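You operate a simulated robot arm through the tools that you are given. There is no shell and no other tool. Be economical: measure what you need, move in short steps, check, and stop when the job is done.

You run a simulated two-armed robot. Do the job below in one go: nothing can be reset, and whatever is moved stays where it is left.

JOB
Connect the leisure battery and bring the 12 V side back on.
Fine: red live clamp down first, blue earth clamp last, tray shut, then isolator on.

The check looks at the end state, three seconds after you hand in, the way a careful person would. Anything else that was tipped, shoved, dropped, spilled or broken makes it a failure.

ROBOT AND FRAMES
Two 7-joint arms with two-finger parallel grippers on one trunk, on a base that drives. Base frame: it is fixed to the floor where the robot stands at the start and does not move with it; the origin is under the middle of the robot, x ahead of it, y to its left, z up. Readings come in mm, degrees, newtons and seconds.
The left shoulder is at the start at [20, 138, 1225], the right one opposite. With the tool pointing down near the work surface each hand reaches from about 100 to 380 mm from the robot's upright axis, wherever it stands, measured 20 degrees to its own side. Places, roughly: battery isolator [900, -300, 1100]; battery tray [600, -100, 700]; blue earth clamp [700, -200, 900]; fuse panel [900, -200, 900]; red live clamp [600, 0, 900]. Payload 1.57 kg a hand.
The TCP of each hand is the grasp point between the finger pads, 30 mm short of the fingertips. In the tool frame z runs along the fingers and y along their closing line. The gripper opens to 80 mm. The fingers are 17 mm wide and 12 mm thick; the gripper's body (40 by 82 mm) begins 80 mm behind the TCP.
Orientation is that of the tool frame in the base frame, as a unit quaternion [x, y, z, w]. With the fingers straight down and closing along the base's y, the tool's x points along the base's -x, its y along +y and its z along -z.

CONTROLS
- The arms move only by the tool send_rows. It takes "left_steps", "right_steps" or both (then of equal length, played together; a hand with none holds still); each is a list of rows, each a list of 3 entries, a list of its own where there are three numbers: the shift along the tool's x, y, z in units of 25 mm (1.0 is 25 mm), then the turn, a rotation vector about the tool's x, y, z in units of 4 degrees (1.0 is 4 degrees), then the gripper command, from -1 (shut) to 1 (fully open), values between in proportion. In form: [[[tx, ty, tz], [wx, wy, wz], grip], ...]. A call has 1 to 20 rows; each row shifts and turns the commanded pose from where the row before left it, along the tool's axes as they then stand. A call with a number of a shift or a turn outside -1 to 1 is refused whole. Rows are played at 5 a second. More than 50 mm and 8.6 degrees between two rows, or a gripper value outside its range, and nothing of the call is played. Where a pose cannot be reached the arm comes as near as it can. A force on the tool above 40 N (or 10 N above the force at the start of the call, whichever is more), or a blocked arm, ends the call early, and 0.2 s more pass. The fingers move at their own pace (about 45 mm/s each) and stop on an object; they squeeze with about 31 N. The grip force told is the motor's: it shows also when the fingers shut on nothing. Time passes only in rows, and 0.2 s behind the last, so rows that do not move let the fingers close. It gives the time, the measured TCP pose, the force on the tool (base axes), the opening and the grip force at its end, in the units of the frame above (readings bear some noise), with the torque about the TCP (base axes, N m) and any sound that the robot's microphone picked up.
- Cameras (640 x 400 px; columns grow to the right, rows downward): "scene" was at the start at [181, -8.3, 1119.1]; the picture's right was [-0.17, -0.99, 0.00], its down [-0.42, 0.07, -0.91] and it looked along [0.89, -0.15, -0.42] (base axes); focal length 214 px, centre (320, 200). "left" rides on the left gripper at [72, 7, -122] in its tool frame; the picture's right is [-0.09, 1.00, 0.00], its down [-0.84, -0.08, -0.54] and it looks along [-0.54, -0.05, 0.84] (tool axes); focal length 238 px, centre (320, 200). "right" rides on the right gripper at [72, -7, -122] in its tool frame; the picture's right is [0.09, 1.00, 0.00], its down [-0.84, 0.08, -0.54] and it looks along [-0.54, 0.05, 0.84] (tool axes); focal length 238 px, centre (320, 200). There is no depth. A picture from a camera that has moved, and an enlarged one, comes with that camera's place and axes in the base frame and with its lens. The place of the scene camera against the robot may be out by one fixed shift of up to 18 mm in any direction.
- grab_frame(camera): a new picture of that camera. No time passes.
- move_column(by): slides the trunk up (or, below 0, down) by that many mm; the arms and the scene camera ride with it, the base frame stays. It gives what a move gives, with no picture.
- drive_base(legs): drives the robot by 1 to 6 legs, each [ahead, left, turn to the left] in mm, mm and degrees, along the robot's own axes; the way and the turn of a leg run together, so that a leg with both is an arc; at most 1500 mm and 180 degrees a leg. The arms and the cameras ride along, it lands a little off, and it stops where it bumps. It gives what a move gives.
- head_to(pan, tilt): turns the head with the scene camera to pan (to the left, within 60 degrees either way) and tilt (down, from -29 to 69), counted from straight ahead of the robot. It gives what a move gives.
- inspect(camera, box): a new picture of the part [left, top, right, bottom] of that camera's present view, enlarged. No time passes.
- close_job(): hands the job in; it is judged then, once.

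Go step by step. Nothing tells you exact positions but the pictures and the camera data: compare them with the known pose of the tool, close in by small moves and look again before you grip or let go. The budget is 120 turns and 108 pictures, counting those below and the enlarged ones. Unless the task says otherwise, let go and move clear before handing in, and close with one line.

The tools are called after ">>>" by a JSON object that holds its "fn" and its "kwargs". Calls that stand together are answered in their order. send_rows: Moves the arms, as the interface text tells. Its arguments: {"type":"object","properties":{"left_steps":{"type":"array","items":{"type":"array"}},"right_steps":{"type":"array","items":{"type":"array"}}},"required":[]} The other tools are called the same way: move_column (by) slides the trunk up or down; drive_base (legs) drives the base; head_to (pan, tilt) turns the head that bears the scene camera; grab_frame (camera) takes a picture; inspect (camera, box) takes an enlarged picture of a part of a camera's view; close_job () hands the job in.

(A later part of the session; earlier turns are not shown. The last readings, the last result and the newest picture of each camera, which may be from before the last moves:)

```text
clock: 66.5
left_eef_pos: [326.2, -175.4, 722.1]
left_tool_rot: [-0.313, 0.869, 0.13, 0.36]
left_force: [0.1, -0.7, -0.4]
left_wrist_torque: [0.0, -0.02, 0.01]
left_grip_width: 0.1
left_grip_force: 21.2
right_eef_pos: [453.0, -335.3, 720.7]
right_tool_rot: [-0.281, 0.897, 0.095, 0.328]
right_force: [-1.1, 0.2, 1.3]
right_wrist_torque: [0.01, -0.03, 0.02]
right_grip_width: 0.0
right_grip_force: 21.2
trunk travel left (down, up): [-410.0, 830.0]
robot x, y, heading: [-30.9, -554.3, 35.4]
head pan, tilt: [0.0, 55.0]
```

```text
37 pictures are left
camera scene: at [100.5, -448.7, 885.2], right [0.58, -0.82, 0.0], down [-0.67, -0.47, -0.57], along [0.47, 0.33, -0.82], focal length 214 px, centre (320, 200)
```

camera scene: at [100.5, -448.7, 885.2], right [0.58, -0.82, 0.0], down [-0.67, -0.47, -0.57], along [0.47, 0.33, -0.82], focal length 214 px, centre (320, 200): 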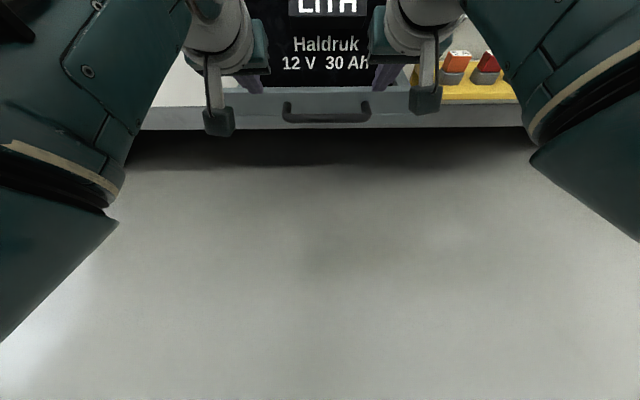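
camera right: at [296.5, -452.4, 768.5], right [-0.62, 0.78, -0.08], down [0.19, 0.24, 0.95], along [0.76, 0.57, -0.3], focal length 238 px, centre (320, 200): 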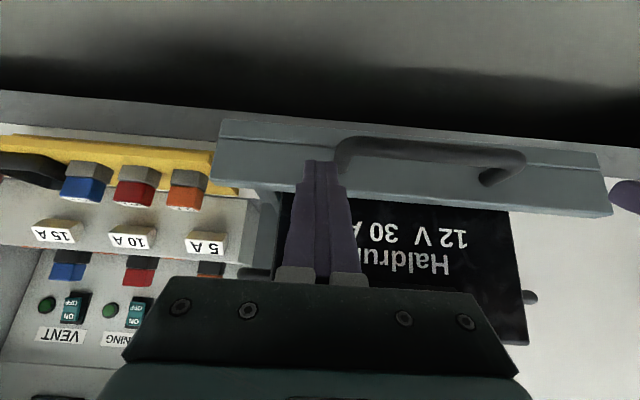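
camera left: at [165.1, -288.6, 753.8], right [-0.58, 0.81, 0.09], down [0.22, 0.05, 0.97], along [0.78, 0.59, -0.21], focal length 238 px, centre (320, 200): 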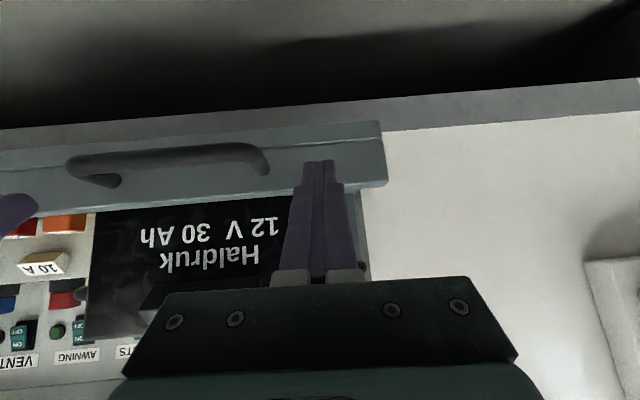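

>>> {"fn": "grab_frame", "kwargs": {"camera": "right"}}

>>> {"fn": "inspect", "kwargs": {"camera": "scene", "box": [200, 0, 440, 150]}}

```text
36 pictures are left
camera right: at [345.5, -416.1, 768.9], right [-0.62, 0.78, -0.07], down [0.19, 0.24, 0.95], along [0.76, 0.58, -0.3], focal length 238 px, centre (320, 200)
```

right: 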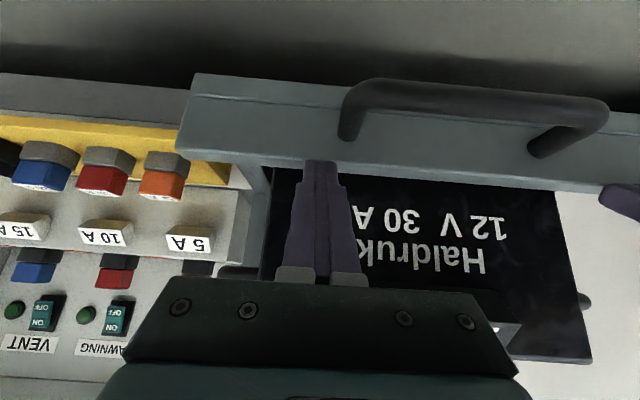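

```text
2.67 times, centred on (320, 75) of scene
camera zoom: at [100.5, -448.7, 885.2], right [0.58, -0.82, 0.0], down [-0.67, -0.47, -0.57], along [0.47, 0.33, -0.82], focal length 572 px, centre (320, 533)
```

zoom: 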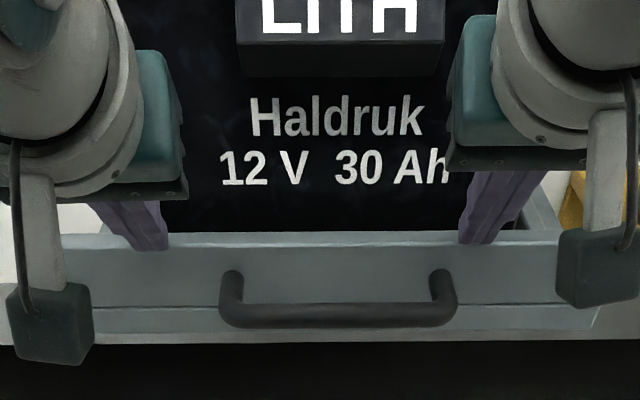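

The plate is actually lower and a bit farther: top edge ≈ (539, z 695), handle z≈649. My tips are at the top edge; back off 40, drop 45, spread slightly, then advance.

>>> {"fn": "send_rows", "kwargs": {"left_steps": [[[0.57, 0.2, -0.57], [0, 0, 0], -1], [[0.57, 0.2, -0.57], [0, 0, 0], -1], [[0.64, 0, 0.64], [0, 0, 0], -1], [[0.64, 0, 0.64], [0, 0, 0], -1], [[-0.29, 0, 0.29], [0, 0, 0], -1], [[-0.29, 0, 0.29], [0, 0, 0], -1], [[0, 0, 0], [0, 0, 0], -1]], "right_steps": [[[0.6, -0.4, -0.52], [0, 0, 0], -1], [[0.6, -0.4, -0.52], [0, 0, 0], -1], [[0.59, 0, 0.68], [0, 0, 0], -1], [[0.59, 0, 0.68], [0, 0, 0], -1], [[-0.3, 0, 0.26], [0, 0, 0], -1], [[-0.3, 0, 0.26], [0, 0, 0], -1], [[0, 0, 0], [0, 0, 0], -1]]}}

>>> {"fn": "grab_frame", "kwargs": {"camera": "right"}}

>>> {"fn": "inspect", "kwargs": {"camera": "scene", "box": [200, 0, 440, 150]}}

```text
clock: 68.0
left_eef_pos: [304.6, -181.0, 674.0]
left_tool_rot: [-0.312, 0.87, 0.13, 0.36]
left_force: [-0.2, 0.2, 1.0]
left_wrist_torque: [0.0, -0.01, 0.01]
left_grip_width: 0.0
left_grip_force: 21.6
right_eef_pos: [448.4, -365.8, 676.4]
right_tool_rot: [-0.281, 0.896, 0.095, 0.329]
right_force: [-0.4, -0.4, -0.2]
right_wrist_torque: [-0.01, 0.0, -0.04]
right_grip_width: 0.0
right_grip_force: 21.2
trunk travel left (down, up): [-410.0, 830.0]
robot x, y, heading: [-29.3, -556.9, 35.1]
head pan, tilt: [0.0, 55.0]
```

```text
34 pictures are left
camera right: at [341.2, -445.9, 724.7], right [-0.62, 0.78, -0.07], down [0.19, 0.24, 0.95], along [0.76, 0.58, -0.3], focal length 238 px, centre (320, 200)
```

right: 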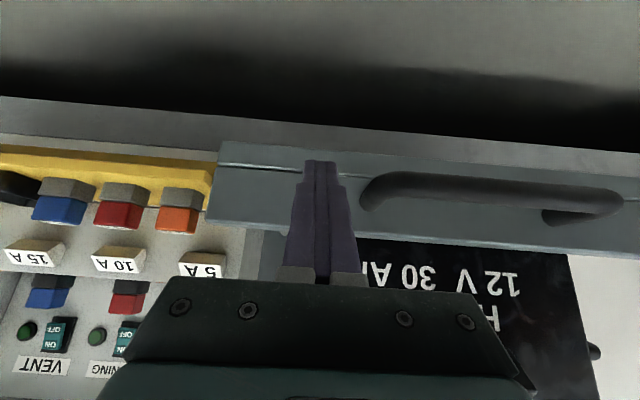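

```text
2.67 times, centred on (320, 75) of scene
camera zoom: at [100.3, -448.9, 885.1], right [0.58, -0.82, 0.0], down [-0.67, -0.47, -0.57], along [0.47, 0.33, -0.82], focal length 572 px, centre (320, 533)
```

zoom: 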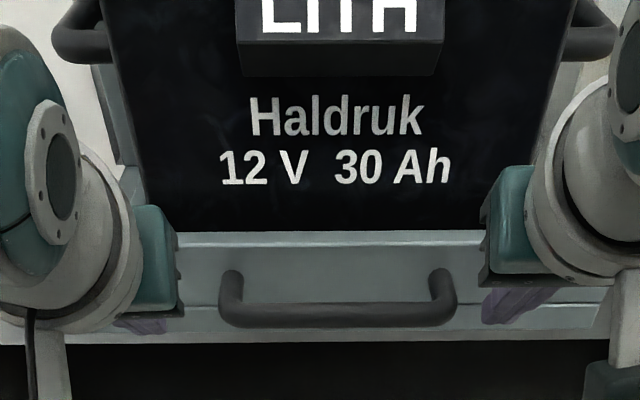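

Good: tips are now in front of the plate on both sides of the handle. Push forward.

>>> {"fn": "send_rows", "kwargs": {"left_steps": [[[-0.29, 0, 0.29], [0, 0, 0], -1], [[-0.29, 0, 0.29], [0, 0, 0], -1], [[-0.29, 0, 0.29], [0, 0, 0], -1], [[-0.29, 0, 0.29], [0, 0, 0], -1], [[-0.29, 0, 0.29], [0, 0, 0], -1], [[-0.29, 0, 0.29], [0, 0, 0], -1], [[0, 0, 0], [0, 0, 0], -1]], "right_steps": [[[-0.3, 0, 0.26], [0, 0, 0], -1], [[-0.3, 0, 0.26], [0, 0, 0], -1], [[-0.3, 0, 0.26], [0, 0, 0], -1], [[-0.3, 0, 0.26], [0, 0, 0], -1], [[-0.3, 0, 0.26], [0, 0, 0], -1], [[-0.3, 0, 0.26], [0, 0, 0], -1], [[0, 0, 0], [0, 0, 0], -1]]}}

>>> {"fn": "grab_frame", "kwargs": {"camera": "right"}}

```text
clock: 69.7
left_eef_pos: [351.5, -141.3, 675.5]
left_tool_rot: [-0.313, 0.87, 0.131, 0.359]
left_force: [0.9, -0.2, 0.1]
left_wrist_torque: [0.01, -0.02, 0.01]
left_grip_width: 0.0
left_grip_force: 21.4
right_eef_pos: [496.0, -330.2, 677.4]
right_tool_rot: [-0.281, 0.896, 0.095, 0.33]
right_force: [0.6, 0.8, -0.2]
right_wrist_torque: [0.02, 0.01, -0.02]
right_grip_width: 0.0
right_grip_force: 21.7
trunk travel left (down, up): [-410.0, 830.0]
robot x, y, heading: [-31.0, -550.3, 35.1]
head pan, tilt: [0.0, 55.0]
```

```text
32 pictures are left
camera right: at [389.9, -411.5, 723.9], right [-0.62, 0.78, -0.07], down [0.19, 0.24, 0.95], along [0.76, 0.58, -0.3], focal length 238 px, centre (320, 200)
```

right: 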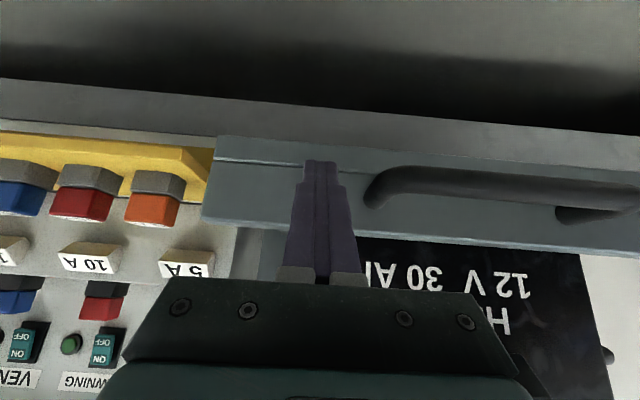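

The tray is sliding in with the hands, almost without force. Continue.

>>> {"fn": "send_rows", "kwargs": {"left_steps": [[[-0.29, 0, 0.29], [0, 0, 0], -1], [[-0.29, 0, 0.29], [0, 0, 0], -1], [[-0.29, 0, 0.29], [0, 0, 0], -1], [[-0.29, 0, 0.29], [0, 0, 0], -1], [[-0.29, 0, 0.29], [0, 0, 0], -1], [[-0.29, 0, 0.29], [0, 0, 0], -1], [[-0.29, 0, 0.29], [0, 0, 0], -1], [[-0.29, 0, 0.29], [0, 0, 0], -1]], "right_steps": [[[-0.3, 0, 0.26], [0, 0, 0], -1], [[-0.3, 0, 0.26], [0, 0, 0], -1], [[-0.3, 0, 0.26], [0, 0, 0], -1], [[-0.3, 0, 0.26], [0, 0, 0], -1], [[-0.3, 0, 0.26], [0, 0, 0], -1], [[-0.3, 0, 0.26], [0, 0, 0], -1], [[-0.3, 0, 0.26], [0, 0, 0], -1], [[-0.3, 0, 0.26], [0, 0, 0], -1]]}}

>>> {"fn": "grab_frame", "kwargs": {"camera": "right"}}

>>> {"fn": "grab_frame", "kwargs": {"camera": "scene"}}

```text
clock: 71.5
left_eef_pos: [367.0, -129.4, 675.7]
left_tool_rot: [-0.312, 0.87, 0.131, 0.359]
left_force: [1.0, 0.6, -0.2]
left_wrist_torque: [0.0, 0.0, 0.01]
left_grip_width: 0.0
left_grip_force: 21.5
left hand out of reach, approached as far as the arm can: row 3, 4, 5, 6, 7, 8
right_eef_pos: [501.1, -329.7, 678.2]
right_tool_rot: [-0.28, 0.897, 0.094, 0.329]
right_force: [-0.4, -0.3, 0.6]
right_wrist_torque: [0.01, -0.04, 0.02]
right_grip_width: 0.1
right_grip_force: 20.9
right hand out of reach, approached as far as the arm can: row 1, 2, 3, 4, 5, 6, 7, 8
trunk travel left (down, up): [-410.0, 830.0]
robot x, y, heading: [-31.2, -556.0, 34.9]
head pan, tilt: [0.0, 55.0]
```

```text
31 pictures are left
camera right: at [394.5, -410.8, 725.1], right [-0.62, 0.78, -0.07], down [0.19, 0.24, 0.95], along [0.76, 0.58, -0.3], focal length 238 px, centre (320, 200)
```

right: 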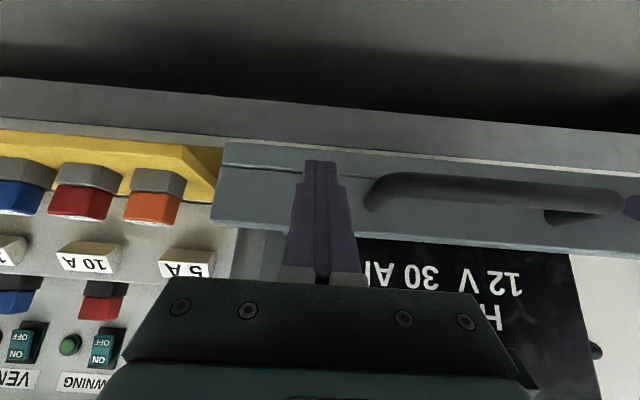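

```text
30 pictures are left
camera scene: at [100.5, -448.8, 885.2], right [0.58, -0.82, 0.0], down [-0.67, -0.47, -0.57], along [0.47, 0.33, -0.82], focal length 214 px, centre (320, 200)
```

scene: 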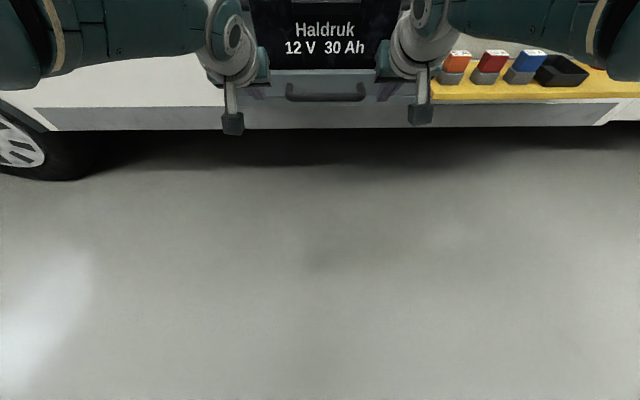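

The arms are at full reach; the base will do the rest. First shift the right hand inboard above the handle, clear of the yellow shelf, then drive ahead 60 mm.

>>> {"fn": "send_rows", "kwargs": {"right_steps": [[[0.55, 0, -0.5], [0, 0, 0], -1], [[-0.71, 0, -0.81], [0, 0, 0], -1], [[0, 1, 0], [0, 0, 0], -1], [[0, 1, 0], [0, 0, 0], -1], [[0, 0, 0], [0, 0, 0], -1]]}}

>>> {"fn": "drive_base", "kwargs": {"legs": [[60, 0, 0]]}}

>>> {"fn": "grab_frame", "kwargs": {"camera": "right"}}

>>> {"fn": "grab_frame", "kwargs": {"camera": "scene"}}

```text
clock: 72.7
left_eef_pos: [367.3, -128.3, 675.4]
left_tool_rot: [-0.312, 0.869, 0.13, 0.36]
left_force: [-0.5, -0.3, -0.4]
left_wrist_torque: [0.02, 0.02, 0.01]
left_grip_width: 0.0
left_grip_force: 20.9
right_eef_pos: [459.4, -298.1, 705.3]
right_tool_rot: [-0.282, 0.896, 0.097, 0.33]
right_force: [-0.8, -1.5, 2.8]
right_wrist_torque: [-0.03, -0.04, -0.01]
right_grip_width: 0.0
right_grip_force: 20.6
trunk travel left (down, up): [-410.0, 830.0]
robot x, y, heading: [-31.2, -554.9, 34.9]
head pan, tilt: [0.0, 55.0]
```

```text
clock: 73.6
left_eef_pos: [417.1, -93.9, 676.8]
left_tool_rot: [-0.311, 0.87, 0.129, 0.359]
left_force: [0.4, 0.3, 0.4]
left_wrist_torque: [0.02, 0.07, -0.01]
left_grip_width: 0.0
left_grip_force: 21.1
right_eef_pos: [507.8, -264.7, 705.3]
right_tool_rot: [-0.28, 0.897, 0.094, 0.33]
right_force: [0.0, -0.1, -0.3]
right_wrist_torque: [0.03, 0.04, -0.02]
right_grip_width: 0.0
right_grip_force: 21.4
trunk travel left (down, up): [-410.0, 830.0]
robot x, y, heading: [21.4, -521.2, 35.6]
head pan, tilt: [0.0, 55.0]
```

```text
29 pictures are left
camera right: at [401.6, -344.6, 752.3], right [-0.62, 0.78, -0.07], down [0.19, 0.24, 0.95], along [0.76, 0.58, -0.3], focal length 238 px, centre (320, 200)
```

right: 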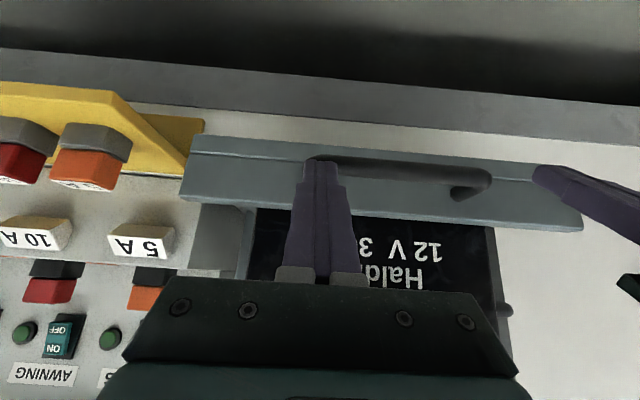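

```text
28 pictures are left
camera scene: at [150.3, -414.0, 885.2], right [0.57, -0.82, 0.0], down [-0.67, -0.47, -0.57], along [0.47, 0.33, -0.82], focal length 214 px, centre (320, 200)
```

scene: 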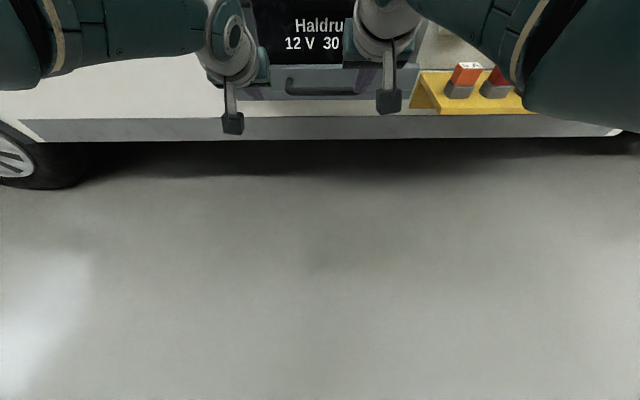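

The tray follows freely. Another 60 mm.

>>> {"fn": "drive_base", "kwargs": {"legs": [[60, 0, 0]]}}

>>> {"fn": "grab_frame", "kwargs": {"camera": "right"}}

```text
clock: 74.6
left_eef_pos: [466.5, -60.1, 675.6]
left_tool_rot: [-0.311, 0.87, 0.13, 0.36]
left_force: [-0.6, -0.2, 0.6]
left_wrist_torque: [0.01, 0.05, 0.01]
left_grip_width: 0.2
left_grip_force: 21.1
right_eef_pos: [557.6, -229.8, 705.1]
right_tool_rot: [-0.28, 0.897, 0.094, 0.329]
right_force: [0.1, -0.7, 0.1]
right_wrist_torque: [0.01, 0.03, 0.02]
right_grip_width: 0.1
right_grip_force: 21.6
trunk travel left (down, up): [-410.0, 830.0]
robot x, y, heading: [68.9, -483.9, 34.8]
head pan, tilt: [0.0, 55.0]
```

```text
27 pictures are left
camera right: at [451.6, -310.1, 752.2], right [-0.62, 0.78, -0.07], down [0.19, 0.24, 0.95], along [0.76, 0.58, -0.3], focal length 238 px, centre (320, 200)
```

right: 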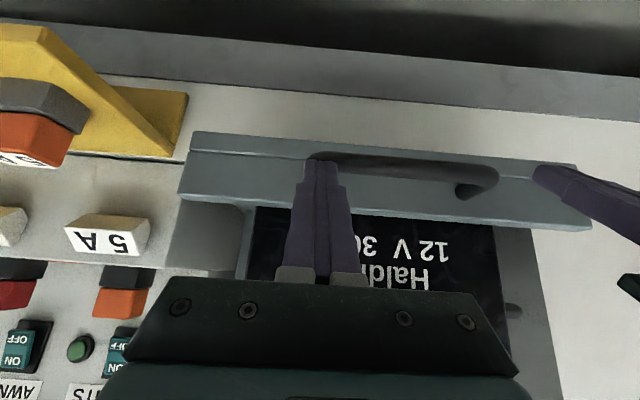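

>>> {"fn": "drive_base", "kwargs": {"legs": [[30, 0, 0]]}}

>>> {"fn": "grab_frame", "kwargs": {"camera": "right"}}

>>> {"fn": "grab_frame", "kwargs": {"camera": "scene"}}

```text
clock: 75.4
left_eef_pos: [491.1, -43.2, 675.3]
left_tool_rot: [-0.312, 0.87, 0.13, 0.359]
left_force: [0.2, -0.4, 0.0]
left_wrist_torque: [-0.04, 0.01, 0.01]
left_grip_width: 0.0
left_grip_force: 21.2
right_eef_pos: [582.3, -212.9, 704.7]
right_tool_rot: [-0.281, 0.897, 0.094, 0.328]
right_force: [-0.4, -0.3, -0.1]
right_wrist_torque: [0.04, 0.05, 0.01]
right_grip_width: 0.1
right_grip_force: 21.3
trunk travel left (down, up): [-410.0, 830.0]
robot x, y, heading: [94.9, -469.9, 34.8]
head pan, tilt: [0.0, 55.0]
```

```text
26 pictures are left
camera right: at [475.3, -293.3, 751.9], right [-0.62, 0.78, -0.07], down [0.19, 0.24, 0.95], along [0.76, 0.58, -0.3], focal length 238 px, centre (320, 200)
```

right: 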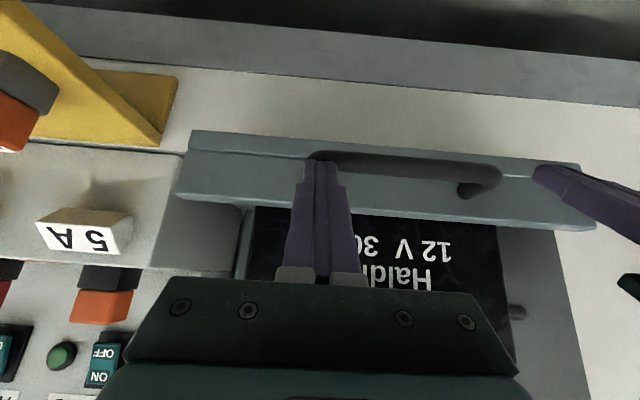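

```text
25 pictures are left
camera scene: at [224.0, -362.4, 885.1], right [0.57, -0.82, 0.0], down [-0.67, -0.47, -0.57], along [0.47, 0.33, -0.82], focal length 214 px, centre (320, 200)
```

scene: 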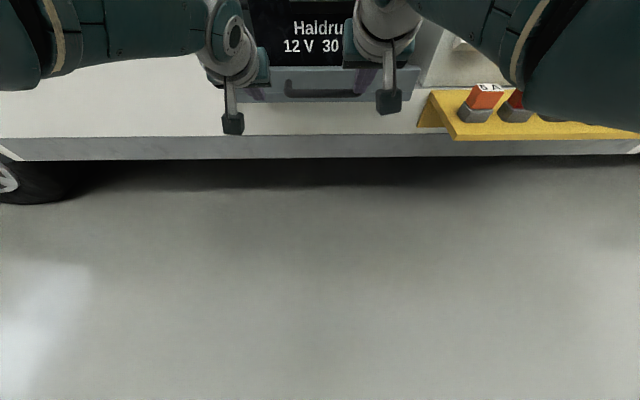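

The right forearm is nearing the fuse shelf, so I'll withdraw the right hand up and back, and finish with the left hand.

>>> {"fn": "send_rows", "kwargs": {"right_steps": [[[0.6, 0, -0.52], [0, 0, 0], -1], [[-0.657, 0, -0.754], [0, 0, 0], -1], [[-0.657, 0, -0.754], [0, 0, 0], -1], [[-0.657, 0, -0.754], [0, 0, 0], -1], [[-0.657, 0, -0.754], [0, 0, 0], -1], [[-0.657, 0, -0.754], [0, 0, 0], -1], [[0.7, 0, -0.6], [0, 0, 0], -1], [[0.7, 0, -0.6], [0, 0, 0], -1], [[0.7, 0, -0.6], [0, 0, 0], -1]]}}

>>> {"fn": "drive_base", "kwargs": {"legs": [[30, 0, 0]]}}

>>> {"fn": "grab_frame", "kwargs": {"camera": "scene"}}

>>> {"fn": "grab_frame", "kwargs": {"camera": "left"}}

```text
clock: 77.4
left_eef_pos: [488.6, -44.1, 674.5]
left_tool_rot: [-0.312, 0.87, 0.131, 0.359]
left_force: [1.6, 0.5, -0.7]
left_wrist_torque: [0.01, 0.02, 0.02]
left_grip_width: 0.0
left_grip_force: 21.2
right_eef_pos: [525.9, -276.0, 832.5]
right_tool_rot: [-0.271, 0.897, 0.076, 0.341]
right_force: [0.1, -0.8, -0.4]
right_wrist_torque: [-0.03, 0.0, 0.02]
right_grip_width: 0.1
right_grip_force: 21.4
trunk travel left (down, up): [-410.0, 830.0]
robot x, y, heading: [90.6, -465.3, 35.3]
head pan, tilt: [0.0, 55.0]
```

```text
clock: 78.2
left_eef_pos: [514.9, -25.6, 675.1]
left_tool_rot: [-0.311, 0.87, 0.13, 0.36]
left_force: [0.0, -0.2, -0.2]
left_wrist_torque: [0.03, 0.03, 0.0]
left_grip_width: 0.0
left_grip_force: 21.7
right_eef_pos: [547.8, -256.7, 828.3]
right_tool_rot: [-0.276, 0.897, 0.074, 0.338]
right_force: [-0.6, -0.1, -0.3]
right_wrist_torque: [-0.01, 0.0, 0.0]
right_grip_width: 0.0
right_grip_force: 21.7
trunk travel left (down, up): [-410.0, 830.0]
robot x, y, heading: [116.6, -449.9, 35.1]
head pan, tilt: [0.0, 55.0]
```

```text
24 pictures are left
camera scene: at [248.4, -345.3, 885.1], right [0.57, -0.82, 0.0], down [-0.67, -0.47, -0.57], along [0.47, 0.33, -0.82], focal length 214 px, centre (320, 200)
```

scene: 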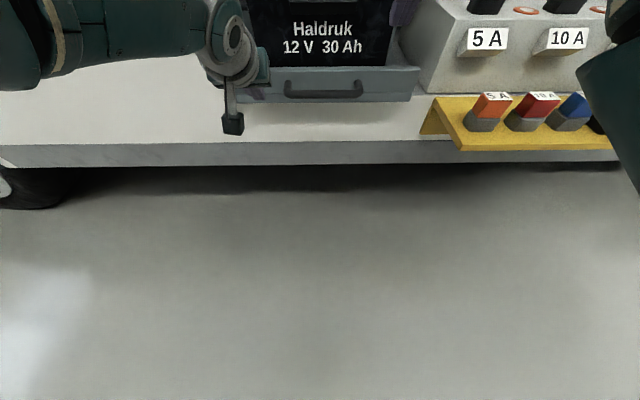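

```text
23 pictures are left
camera left: at [404.8, -107.4, 711.8], right [-0.58, 0.81, 0.07], down [0.21, 0.07, 0.97], along [0.79, 0.58, -0.21], focal length 238 px, centre (320, 200)
```

left: 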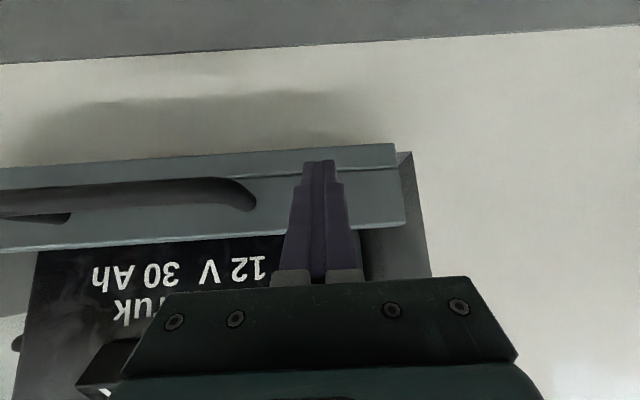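

The tray's shadow shows a few centimetres left. Continue in small drives.

>>> {"fn": "drive_base", "kwargs": {"legs": [[15, 0, 0]]}}

>>> {"fn": "drive_base", "kwargs": {"legs": [[12, 0, 0]]}}

>>> {"fn": "grab_frame", "kwargs": {"camera": "left"}}

```text
clock: 79.0
left_eef_pos: [526.8, -16.1, 675.4]
left_tool_rot: [-0.312, 0.869, 0.131, 0.36]
left_force: [0.4, -0.7, -0.2]
left_wrist_torque: [-0.01, -0.05, 0.0]
left_grip_width: 0.1
left_grip_force: 21.6
right_eef_pos: [564.0, -251.4, 826.1]
right_tool_rot: [-0.274, 0.897, 0.069, 0.34]
right_force: [0.9, 0.7, 0.0]
right_wrist_torque: [0.02, 0.02, -0.01]
right_grip_width: 0.2
right_grip_force: 21.4
trunk travel left (down, up): [-410.0, 830.0]
robot x, y, heading: [129.8, -444.1, 35.1]
head pan, tilt: [0.0, 55.0]
```

```text
clock: 79.8
left_eef_pos: [538.4, -10.3, 675.2]
left_tool_rot: [-0.312, 0.87, 0.13, 0.359]
left_force: [0.4, 0.7, -0.6]
left_wrist_torque: [-0.01, -0.03, 0.03]
left_grip_width: 0.0
left_grip_force: 21.0
right_eef_pos: [574.3, -245.9, 826.1]
right_tool_rot: [-0.274, 0.897, 0.066, 0.341]
right_force: [-0.6, 0.0, -0.2]
right_wrist_torque: [-0.01, 0.01, 0.03]
right_grip_width: 0.2
right_grip_force: 21.1
trunk travel left (down, up): [-410.0, 830.0]
robot x, y, heading: [142.1, -433.6, 34.8]
head pan, tilt: [0.0, 55.0]
```

```text
22 pictures are left
camera left: at [427.0, -91.8, 711.8], right [-0.58, 0.81, 0.07], down [0.21, 0.07, 0.97], along [0.79, 0.58, -0.21], focal length 238 px, centre (320, 200)
```

left: 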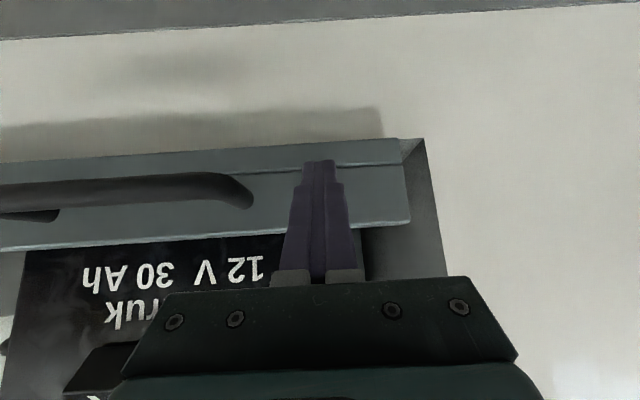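

>>> {"fn": "drive_base", "kwargs": {"legs": [[12, 0, 0]]}}

>>> {"fn": "drive_base", "kwargs": {"legs": [[10, 0, 0]]}}

>>> {"fn": "grab_frame", "kwargs": {"camera": "left"}}

```text
clock: 80.5
left_eef_pos: [547.2, -4.0, 676.2]
left_tool_rot: [-0.311, 0.87, 0.13, 0.36]
left_force: [-0.2, -0.4, 0.2]
left_wrist_torque: [-0.02, 0.04, 0.04]
left_grip_width: 0.1
left_grip_force: 21.2
right_eef_pos: [584.6, -239.5, 827.1]
right_tool_rot: [-0.274, 0.897, 0.066, 0.34]
right_force: [0.1, 0.5, 0.1]
right_wrist_torque: [0.02, -0.01, -0.01]
right_grip_width: 0.0
right_grip_force: 21.5
trunk travel left (down, up): [-410.0, 830.0]
robot x, y, heading: [147.8, -428.8, 35.1]
head pan, tilt: [0.0, 55.0]
```

```text
clock: 81.3
left_eef_pos: [556.1, 2.3, 675.6]
left_tool_rot: [-0.311, 0.87, 0.13, 0.36]
left_force: [0.6, 0.1, -0.1]
left_wrist_torque: [0.06, -0.02, 0.0]
left_grip_width: 0.0
left_grip_force: 22.3
right_eef_pos: [593.3, -234.7, 826.7]
right_tool_rot: [-0.273, 0.897, 0.065, 0.34]
right_force: [1.1, -0.6, 0.6]
right_wrist_torque: [0.0, -0.02, -0.01]
right_grip_width: 0.0
right_grip_force: 20.6
trunk travel left (down, up): [-410.0, 830.0]
robot x, y, heading: [156.6, -421.8, 34.7]
head pan, tilt: [0.0, 55.0]
```

```text
21 pictures are left
camera left: at [445.0, -79.2, 712.1], right [-0.58, 0.81, 0.07], down [0.21, 0.07, 0.98], along [0.79, 0.58, -0.21], focal length 238 px, centre (320, 200)
```

left: 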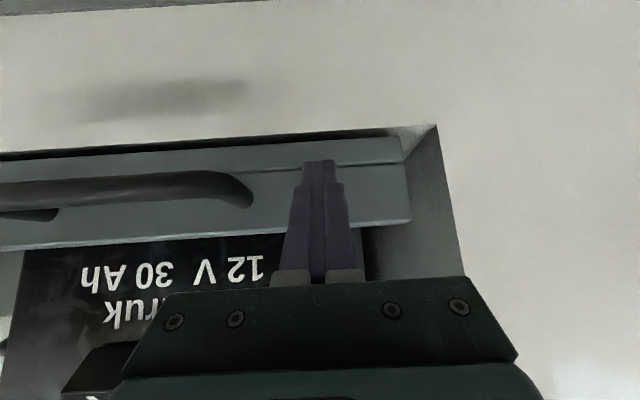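

The plate is now entering the opening flush; continue gently until it meets its stop.

>>> {"fn": "drive_base", "kwargs": {"legs": [[10, 0, 0]]}}

>>> {"fn": "drive_base", "kwargs": {"legs": [[10, 0, 0]]}}

>>> {"fn": "grab_frame", "kwargs": {"camera": "left"}}

```text
clock: 82.0
left_eef_pos: [563.9, 7.5, 675.0]
left_tool_rot: [-0.311, 0.87, 0.131, 0.36]
left_force: [0.3, -0.2, -0.6]
left_wrist_torque: [0.01, 0.02, 0.0]
left_grip_width: 0.0
left_grip_force: 20.8
right_eef_pos: [601.5, -228.5, 826.4]
right_tool_rot: [-0.274, 0.897, 0.066, 0.34]
right_force: [-0.3, 0.5, -0.3]
right_wrist_torque: [-0.01, 0.04, 0.02]
right_grip_width: 0.1
right_grip_force: 20.9
trunk travel left (down, up): [-410.0, 830.0]
robot x, y, heading: [165.4, -417.4, 34.9]
head pan, tilt: [0.0, 55.0]
```

```text
clock: 82.7
left_eef_pos: [569.3, 11.6, 674.4]
left_tool_rot: [-0.311, 0.87, 0.129, 0.36]
left_force: [-5.8, -4.9, 1.2]
left_wrist_torque: [-0.12, 0.09, -0.05]
left_grip_width: 0.0
left_grip_force: 21.4
right_eef_pos: [609.3, -224.9, 825.3]
right_tool_rot: [-0.273, 0.897, 0.065, 0.341]
right_force: [0.2, 0.1, -0.3]
right_wrist_torque: [-0.02, 0.01, 0.03]
right_grip_width: 0.0
right_grip_force: 21.8
trunk travel left (down, up): [-410.0, 830.0]
robot x, y, heading: [176.1, -413.8, 34.6]
head pan, tilt: [0.0, 55.0]
```

```text
20 pictures are left
camera left: at [459.4, -69.6, 710.7], right [-0.58, 0.81, 0.07], down [0.21, 0.07, 0.97], along [0.79, 0.58, -0.21], focal length 238 px, centre (320, 200)
```

left: 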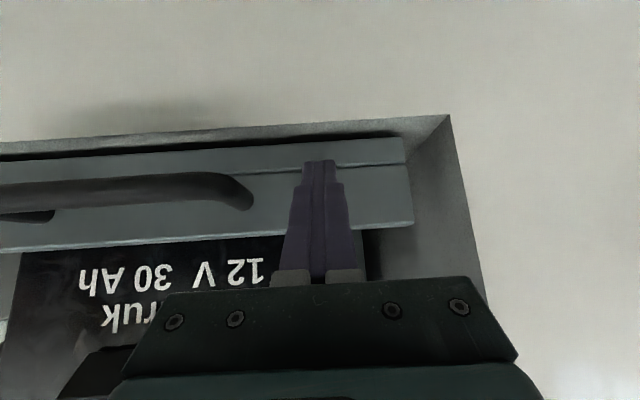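

A contact force of ~8 N appears: the stop. One more small nudge to confirm.

>>> {"fn": "drive_base", "kwargs": {"legs": [[8, 0, 0]]}}

```text
clock: 83.5
left_eef_pos: [570.1, 10.6, 669.2]
left_tool_rot: [-0.312, 0.872, 0.128, 0.354]
left_force: [-24.7, -17.8, 5.9]
left_wrist_torque: [-0.16, 0.21, -0.05]
left_grip_width: 0.0
left_grip_force: 21.2
right_eef_pos: [611.6, -223.7, 823.2]
right_tool_rot: [-0.274, 0.898, 0.064, 0.339]
right_force: [0.8, 0.8, 0.7]
right_wrist_torque: [-0.01, -0.03, 0.01]
right_grip_width: 0.2
right_grip_force: 20.9
trunk travel left (down, up): [-410.0, 830.0]
robot x, y, heading: [180.3, -403.6, 35.0]
head pan, tilt: [0.0, 55.0]
```

30 N against a hard stop: tray is shut. Back off, raise the trunk, and look at the panel.

>>> {"fn": "drive_base", "kwargs": {"legs": [[-150, 0, 0]]}}

>>> {"fn": "move_column", "kwargs": {"by": 230}}

>>> {"fn": "head_to", "kwargs": {"pan": -15, "tilt": 28}}

>>> {"fn": "grab_frame", "kwargs": {"camera": "scene"}}

```text
clock: 84.8
left_eef_pos: [453.9, -68.6, 672.6]
left_tool_rot: [-0.312, 0.871, 0.129, 0.357]
left_force: [-1.0, 0.8, 0.4]
left_wrist_torque: [0.0, 0.04, 0.01]
left_grip_width: 0.1
left_grip_force: 21.3
right_eef_pos: [493.2, -303.2, 826.9]
right_tool_rot: [-0.273, 0.897, 0.064, 0.341]
right_force: [-0.2, 0.0, -0.7]
right_wrist_torque: [0.01, 0.04, 0.02]
right_grip_width: 0.1
right_grip_force: 21.5
trunk travel left (down, up): [-410.0, 830.0]
robot x, y, heading: [61.3, -493.5, 35.0]
head pan, tilt: [0.0, 55.0]
```

```text
clock: 87.3
left_eef_pos: [454.0, -68.5, 901.9]
left_tool_rot: [-0.313, 0.871, 0.129, 0.356]
left_force: [-0.2, 1.3, -0.2]
left_wrist_torque: [0.03, 0.0, -0.01]
left_grip_width: 0.0
left_grip_force: 21.3
right_eef_pos: [493.9, -304.7, 1057.6]
right_tool_rot: [-0.274, 0.897, 0.065, 0.342]
right_force: [0.7, -0.8, 0.6]
right_wrist_torque: [0.0, 0.03, 0.03]
right_grip_width: 0.0
right_grip_force: 21.0
trunk travel left (down, up): [-640.0, 600.0]
robot x, y, heading: [59.4, -494.0, 35.1]
head pan, tilt: [0.0, 55.0]
```

```text
clock: 88.2
left_eef_pos: [454.3, -68.5, 903.5]
left_tool_rot: [-0.313, 0.87, 0.13, 0.357]
left_force: [-0.1, -0.7, 0.0]
left_wrist_torque: [-0.01, 0.01, 0.02]
left_grip_width: 0.3
left_grip_force: 21.5
right_eef_pos: [496.4, -305.7, 1056.8]
right_tool_rot: [-0.273, 0.897, 0.063, 0.342]
right_force: [0.0, -0.1, 0.6]
right_wrist_torque: [0.01, 0.0, -0.02]
right_grip_width: 0.0
right_grip_force: 22.0
trunk travel left (down, up): [-640.0, 600.0]
robot x, y, heading: [61.4, -494.2, 35.0]
head pan, tilt: [-15.0, 28.0]
```

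```text
19 pictures are left
camera scene: at [213.0, -394.6, 1149.8], right [0.38, -0.93, 0.0], down [-0.48, -0.19, -0.86], along [0.79, 0.32, -0.51], focal length 214 px, centre (320, 200)
```

scene: 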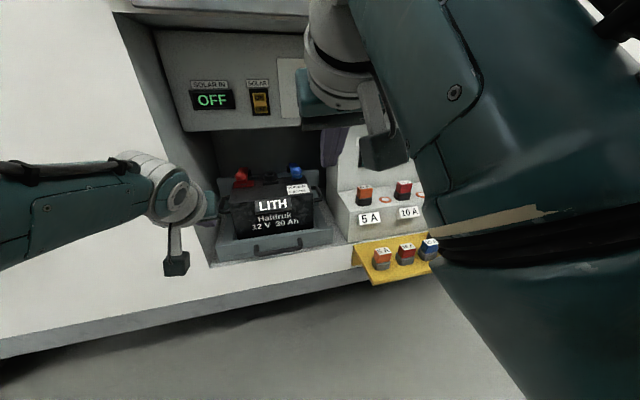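

The tray is in, levers down. Next the isolator, near (930, −268, 1090). First draw the left hand back clear, and level the right hand.

>>> {"fn": "send_rows", "kwargs": {"left_steps": [[[0.69, 0.4, -0.71], [0, 0, 0], -1], [[0.69, 0.4, -0.71], [0, 0, 0], -1], [[0.69, 0.4, -0.71], [0, 0, 0], -1], [[0.69, 0.4, -0.71], [0, 0, 0], -1], [[0.69, 0.4, -0.71], [0, 0, 0], -1], [[0.69, 0.4, -0.71], [0, 0, 0], -1], [[0, 0, 0], [0, 0, 0], -1], [[0, 0, 0], [0, 0, 0], -1], [[0, 0, 0], [0, 0, 0], -1]], "right_steps": [[[0, 0, 0], [0, -1, 0], -1], [[0, 0, 0], [0, -1, 0], -1], [[0, 0, 0], [0, -1, 0], -1], [[0, 0, 0], [0, -1, 0], -1], [[0, 0, 0], [0, -1, 0], -1], [[0, 0, 0], [0, -1, 0], -1], [[0, 0, 0], [0, -1, 0], -1], [[0, 0, 0], [0, -1, 0], -1], [[0, 0, 0], [0, -1, 0], -1]]}}

>>> {"fn": "drive_base", "kwargs": {"legs": [[0, -100, 0]]}}

>>> {"fn": "grab_frame", "kwargs": {"camera": "scene"}}

```text
clock: 90.2
left_eef_pos: [301.0, -117.9, 907.4]
left_tool_rot: [-0.312, 0.871, 0.13, 0.356]
left_force: [-0.7, 0.2, -0.3]
left_wrist_torque: [0.02, -0.05, -0.02]
left_grip_width: 0.1
left_grip_force: 21.4
right_eef_pos: [494.9, -304.6, 1056.7]
right_tool_rot: [-0.241, 0.747, 0.147, 0.602]
right_force: [-0.1, 0.9, 0.3]
right_wrist_torque: [-0.03, -0.01, 0.0]
right_grip_width: 0.1
right_grip_force: 21.2
trunk travel left (down, up): [-640.0, 600.0]
robot x, y, heading: [58.0, -492.9, 35.2]
head pan, tilt: [-15.0, 28.0]
```

```text
clock: 91.3
left_eef_pos: [359.3, -199.4, 908.1]
left_tool_rot: [-0.313, 0.87, 0.13, 0.357]
left_force: [0.0, 0.1, -0.2]
left_wrist_torque: [0.01, 0.02, -0.03]
left_grip_width: 0.0
left_grip_force: 20.9
right_eef_pos: [552.4, -385.8, 1057.5]
right_tool_rot: [-0.241, 0.747, 0.147, 0.601]
right_force: [0.8, -0.9, 0.6]
right_wrist_torque: [0.03, -0.04, -0.01]
right_grip_width: 0.1
right_grip_force: 21.2
trunk travel left (down, up): [-640.0, 600.0]
robot x, y, heading: [117.4, -574.4, 35.0]
head pan, tilt: [-15.0, 28.0]
```

```text
18 pictures are left
camera scene: at [273.1, -479.5, 1154.4], right [0.34, -0.94, 0.0], down [-0.44, -0.16, -0.88], along [0.83, 0.3, -0.47], focal length 214 px, centre (320, 200)
```

scene: 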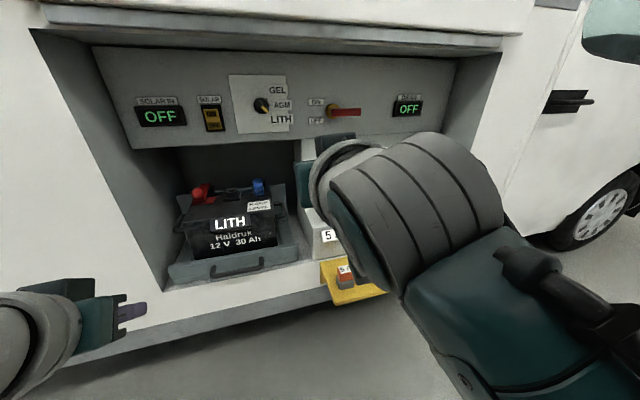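

>>> {"fn": "inspect", "kwargs": {"camera": "scene", "box": [220, 60, 440, 160]}}

>>> {"fn": "grab_frame", "kwargs": {"camera": "right"}}

```text
2.91 times, centred on (330, 110) of scene
camera zoom: at [273.1, -479.5, 1154.4], right [0.34, -0.94, 0.0], down [-0.44, -0.16, -0.88], along [0.83, 0.3, -0.47], focal length 624 px, centre (291, 462)
```

zoom: 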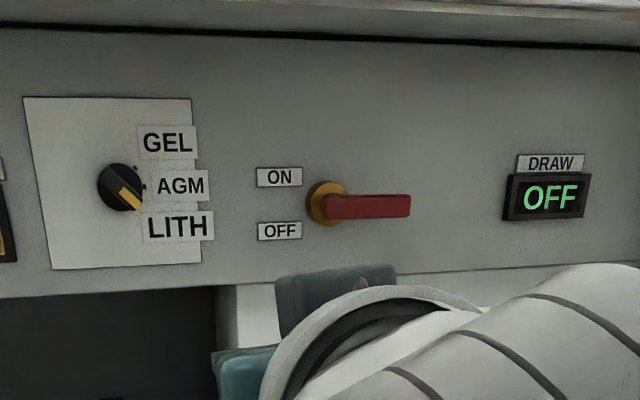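

```text
16 pictures are left
camera right: at [443.1, -467.1, 1016.0], right [-0.55, 0.82, -0.16], down [-0.36, -0.06, 0.93], along [0.76, 0.57, 0.32], focal length 238 px, centre (320, 200)
```

right: 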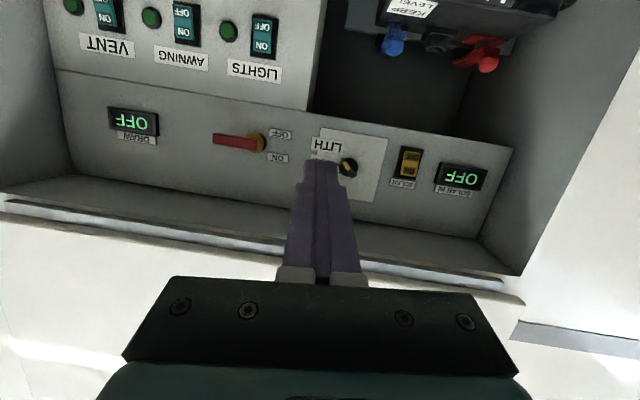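

The selector points at LITH (correct), fuses match; isolator hub ≈ robot (854, −233, 1086) with its handle pointing right. I'll lower the trunk a bit, drive 220 mm ahead, and level the hand.

>>> {"fn": "drive_base", "kwargs": {"legs": [[220, 0, 0]]}}

>>> {"fn": "move_column", "kwargs": {"by": -50}}

>>> {"fn": "send_rows", "kwargs": {"right_steps": [[[0, -0.8, 0], [0, -1, 0], -1], [[0, -0.8, 0], [0, -1, 0], -1], [[0, -0.8, 0], [0, -1, 0], -1], [[0, -0.8, 0], [0, 0, 0], -1], [[0, -0.8, 0], [0, 0, 0], -1], [[0, -0.8, 0], [0, 0, 0], -1], [[0, -0.8, 0], [0, 0, 0], -1], [[0, -0.8, 0], [0, 0, 0], -1], [[0, 0, 0], [0, 0, 0], -1]]}}

>>> {"fn": "grab_frame", "kwargs": {"camera": "scene"}}

>>> {"fn": "grab_frame", "kwargs": {"camera": "right"}}

```text
clock: 93.0
left_eef_pos: [538.3, -73.4, 907.2]
left_tool_rot: [-0.312, 0.871, 0.129, 0.357]
left_force: [-1.0, 0.5, -0.2]
left_wrist_torque: [-0.02, 0.03, 0.0]
left_grip_width: 0.0
left_grip_force: 21.4
right_eef_pos: [732.0, -258.5, 1056.4]
right_tool_rot: [-0.24, 0.748, 0.146, 0.602]
right_force: [-0.1, 0.2, -0.5]
right_wrist_torque: [0.02, -0.01, 0.01]
right_grip_width: 0.0
right_grip_force: 21.2
trunk travel left (down, up): [-640.0, 600.0]
robot x, y, heading: [292.4, -450.0, 35.0]
head pan, tilt: [-15.0, 28.0]
```

```text
clock: 93.9
left_eef_pos: [539.5, -74.1, 857.1]
left_tool_rot: [-0.313, 0.871, 0.13, 0.356]
left_force: [-0.6, -0.4, 0.2]
left_wrist_torque: [0.03, 0.0, 0.01]
left_grip_width: 0.1
left_grip_force: 21.5
right_eef_pos: [732.3, -260.1, 1007.3]
right_tool_rot: [-0.241, 0.747, 0.147, 0.602]
right_force: [0.1, 1.2, 0.1]
right_wrist_torque: [0.01, -0.02, -0.01]
right_grip_width: 0.1
right_grip_force: 20.9
trunk travel left (down, up): [-590.0, 650.0]
robot x, y, heading: [290.7, -448.2, 35.2]
head pan, tilt: [-15.0, 28.0]
```

```text
clock: 95.9
left_eef_pos: [538.5, -71.7, 857.5]
left_tool_rot: [-0.312, 0.871, 0.129, 0.356]
left_force: [-0.2, 0.0, -0.2]
left_wrist_torque: [-0.02, 0.03, 0.02]
left_grip_width: 0.0
left_grip_force: 21.5
right_eef_pos: [816.2, -395.5, 1017.2]
right_tool_rot: [-0.224, 0.681, 0.17, 0.676]
right_force: [-0.6, 0.2, -0.1]
right_wrist_torque: [-0.03, 0.05, 0.01]
right_grip_width: 0.0
right_grip_force: 21.2
trunk travel left (down, up): [-590.0, 650.0]
robot x, y, heading: [293.2, -449.9, 35.0]
head pan, tilt: [-15.0, 28.0]
```

```text
15 pictures are left
camera scene: at [452.5, -353.1, 1104.4], right [0.34, -0.94, 0.0], down [-0.44, -0.16, -0.88], along [0.83, 0.3, -0.47], focal length 214 px, centre (320, 200)
```

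scene: 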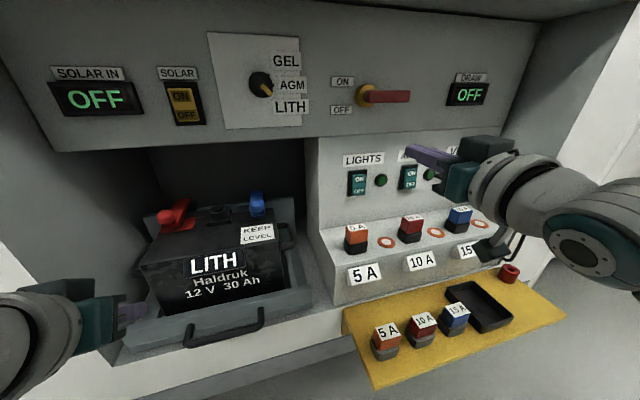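

```text
14 pictures are left
camera right: at [717.8, -471.4, 949.6], right [-0.53, 0.83, -0.16], down [-0.51, -0.16, 0.84], along [0.68, 0.53, 0.51], focal length 238 px, centre (320, 200)
```

right: 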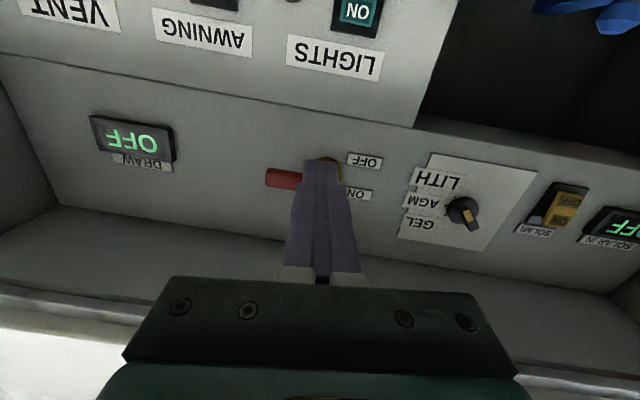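

Handle: hub ≈ robot (617, −216, 1086), tip at Y≈−325. I place the closed right fingers just beneath the handle's outer half.

>>> {"fn": "send_rows", "kwargs": {"right_steps": [[[-0.76, -0.54, 0], [0, 0, 0], -1], [[-0.76, -0.54, 0], [0, 0, 0], -1], [[0, 0, 0.9], [0, 0, 0], -1], [[0, 0, 0.9], [0, 0, 0], -1], [[0, 0, 0.9], [0, 0, 0], -1], [[0, 0, 0.9], [0, 0, 0], -1], [[0, 0, 0.9], [0, 0, 0], -1], [[0, 0, 0.4], [0, 0, 0], -1]]}}

>>> {"fn": "inspect", "kwargs": {"camera": "scene", "box": [310, 60, 490, 170]}}

>>> {"fn": "grab_frame", "kwargs": {"camera": "right"}}

```text
clock: 97.7
left_eef_pos: [538.0, -72.2, 858.0]
left_tool_rot: [-0.312, 0.871, 0.129, 0.357]
left_force: [-0.1, -0.3, 0.1]
left_wrist_torque: [-0.01, 0.02, -0.04]
left_grip_width: 0.0
left_grip_force: 21.5
right_eef_pos: [934.0, -348.9, 1056.1]
right_tool_rot: [-0.225, 0.681, 0.17, 0.676]
right_force: [-0.2, 0.1, 0.0]
right_wrist_torque: [-0.02, 0.0, 0.03]
right_grip_width: 0.1
right_grip_force: 21.6
trunk travel left (down, up): [-590.0, 650.0]
robot x, y, heading: [292.7, -447.1, 34.8]
head pan, tilt: [-15.0, 28.0]
```

```text
3.56 times, centred on (400, 115) of scene
camera zoom: at [452.6, -353.1, 1104.4], right [0.34, -0.94, 0.0], down [-0.44, -0.16, -0.88], along [0.83, 0.3, -0.47], focal length 763 px, centre (36, 502)
```

zoom: 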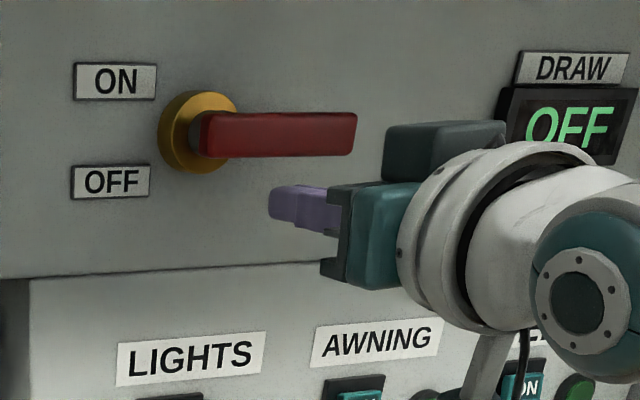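

```text
12 pictures are left
camera right: at [835.9, -425.0, 987.6], right [-0.53, 0.83, -0.16], down [-0.51, -0.16, 0.84], along [0.67, 0.53, 0.51], focal length 238 px, centre (320, 200)
```

right: 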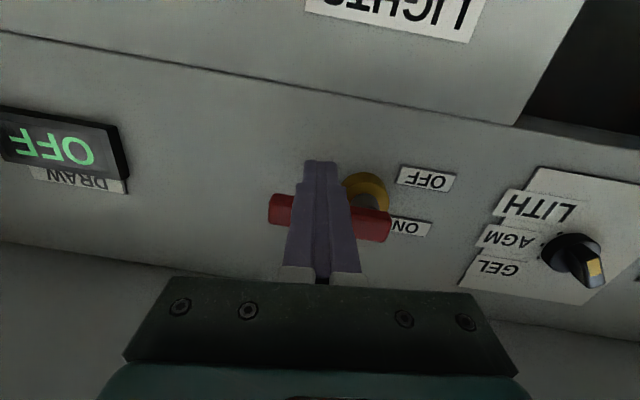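

Fingers are just below the handle with depth overlap. Advance 8 mm and push the handle upward along an arc to ~45°, then check.

>>> {"fn": "send_rows", "kwargs": {"right_steps": [[[0, 0, 0.3], [0, 0, 0], -1], [[-0.36, 0, 0], [0, 0, 0], -1], [[-0.75, -0.12, 0], [0, 0, 0], -1], [[-0.76, 0.08, 0], [0, 0, 0], -1], [[-0.72, 0.27, 0], [0, 0, 0], -1], [[0, 0, 0], [0, 0, 0], -1]]}}

>>> {"fn": "inspect", "kwargs": {"camera": "scene", "box": [230, 30, 490, 190]}}

```text
clock: 99.1
left_eef_pos: [539.2, -72.6, 856.1]
left_tool_rot: [-0.312, 0.871, 0.129, 0.357]
left_force: [-0.8, 0.6, -0.5]
left_wrist_torque: [0.03, 0.01, -0.01]
left_grip_width: 0.0
left_grip_force: 20.6
right_eef_pos: [936.0, -336.3, 1118.6]
right_tool_rot: [-0.224, 0.68, 0.171, 0.677]
right_force: [-0.6, -0.5, -0.2]
right_wrist_torque: [0.03, -0.01, 0.01]
right_grip_width: 0.0
right_grip_force: 21.3
trunk travel left (down, up): [-590.0, 650.0]
robot x, y, heading: [296.1, -447.7, 35.3]
head pan, tilt: [-15.0, 28.0]
```

```text
2.46 times, centred on (360, 110) of scene
camera zoom: at [452.5, -353.2, 1104.4], right [0.34, -0.94, 0.0], down [-0.44, -0.16, -0.88], along [0.83, 0.3, -0.47], focal length 528 px, centre (222, 422)
```

zoom: 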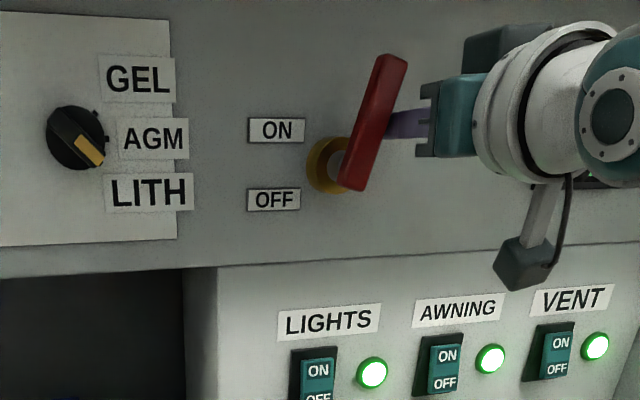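

It turns freely and the load lamps have come on. Continue to the handle's upright stop.

>>> {"fn": "send_rows", "kwargs": {"right_steps": [[[-0.6, 0.45, 0], [0, 0, 0], -1], [[-0.48, 0.6, 0], [0, 0, 0], -1], [[-0.32, 0.6, 0], [0, 0, 0], -1], [[0, 0.2, 0], [0, 0, 0], -1], [[0, 0, 0], [0, 0, 0], -1]]}}

>>> {"fn": "inspect", "kwargs": {"camera": "scene", "box": [230, 30, 490, 190]}}

```text
clock: 99.8
left_eef_pos: [539.6, -75.3, 856.2]
left_tool_rot: [-0.312, 0.871, 0.129, 0.357]
left_force: [0.4, 0.0, -0.3]
left_wrist_torque: [-0.02, -0.01, -0.01]
left_grip_width: 0.0
left_grip_force: 21.0
right_eef_pos: [931.2, -325.7, 1132.2]
right_tool_rot: [-0.22, 0.693, 0.154, 0.669]
right_force: [2.4, -13.3, -1.0]
right_wrist_torque: [0.05, 0.0, -0.03]
right_grip_width: 0.0
right_grip_force: 21.3
trunk travel left (down, up): [-590.0, 650.0]
robot x, y, heading: [297.9, -445.9, 35.0]
head pan, tilt: [-15.0, 28.0]
stopped in row 3 (right hand): the force on the tool passed its limit at 49 N (the readings are from after the stop); the commanded pose is now the measured one
```

```text
2.46 times, centred on (360, 110) of scene
camera zoom: at [452.9, -355.1, 1104.3], right [0.34, -0.94, 0.0], down [-0.44, -0.16, -0.88], along [0.83, 0.3, -0.47], focal length 528 px, centre (222, 422)
```

zoom: 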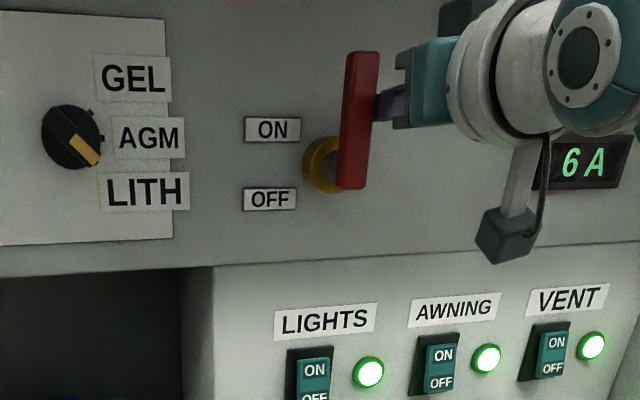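

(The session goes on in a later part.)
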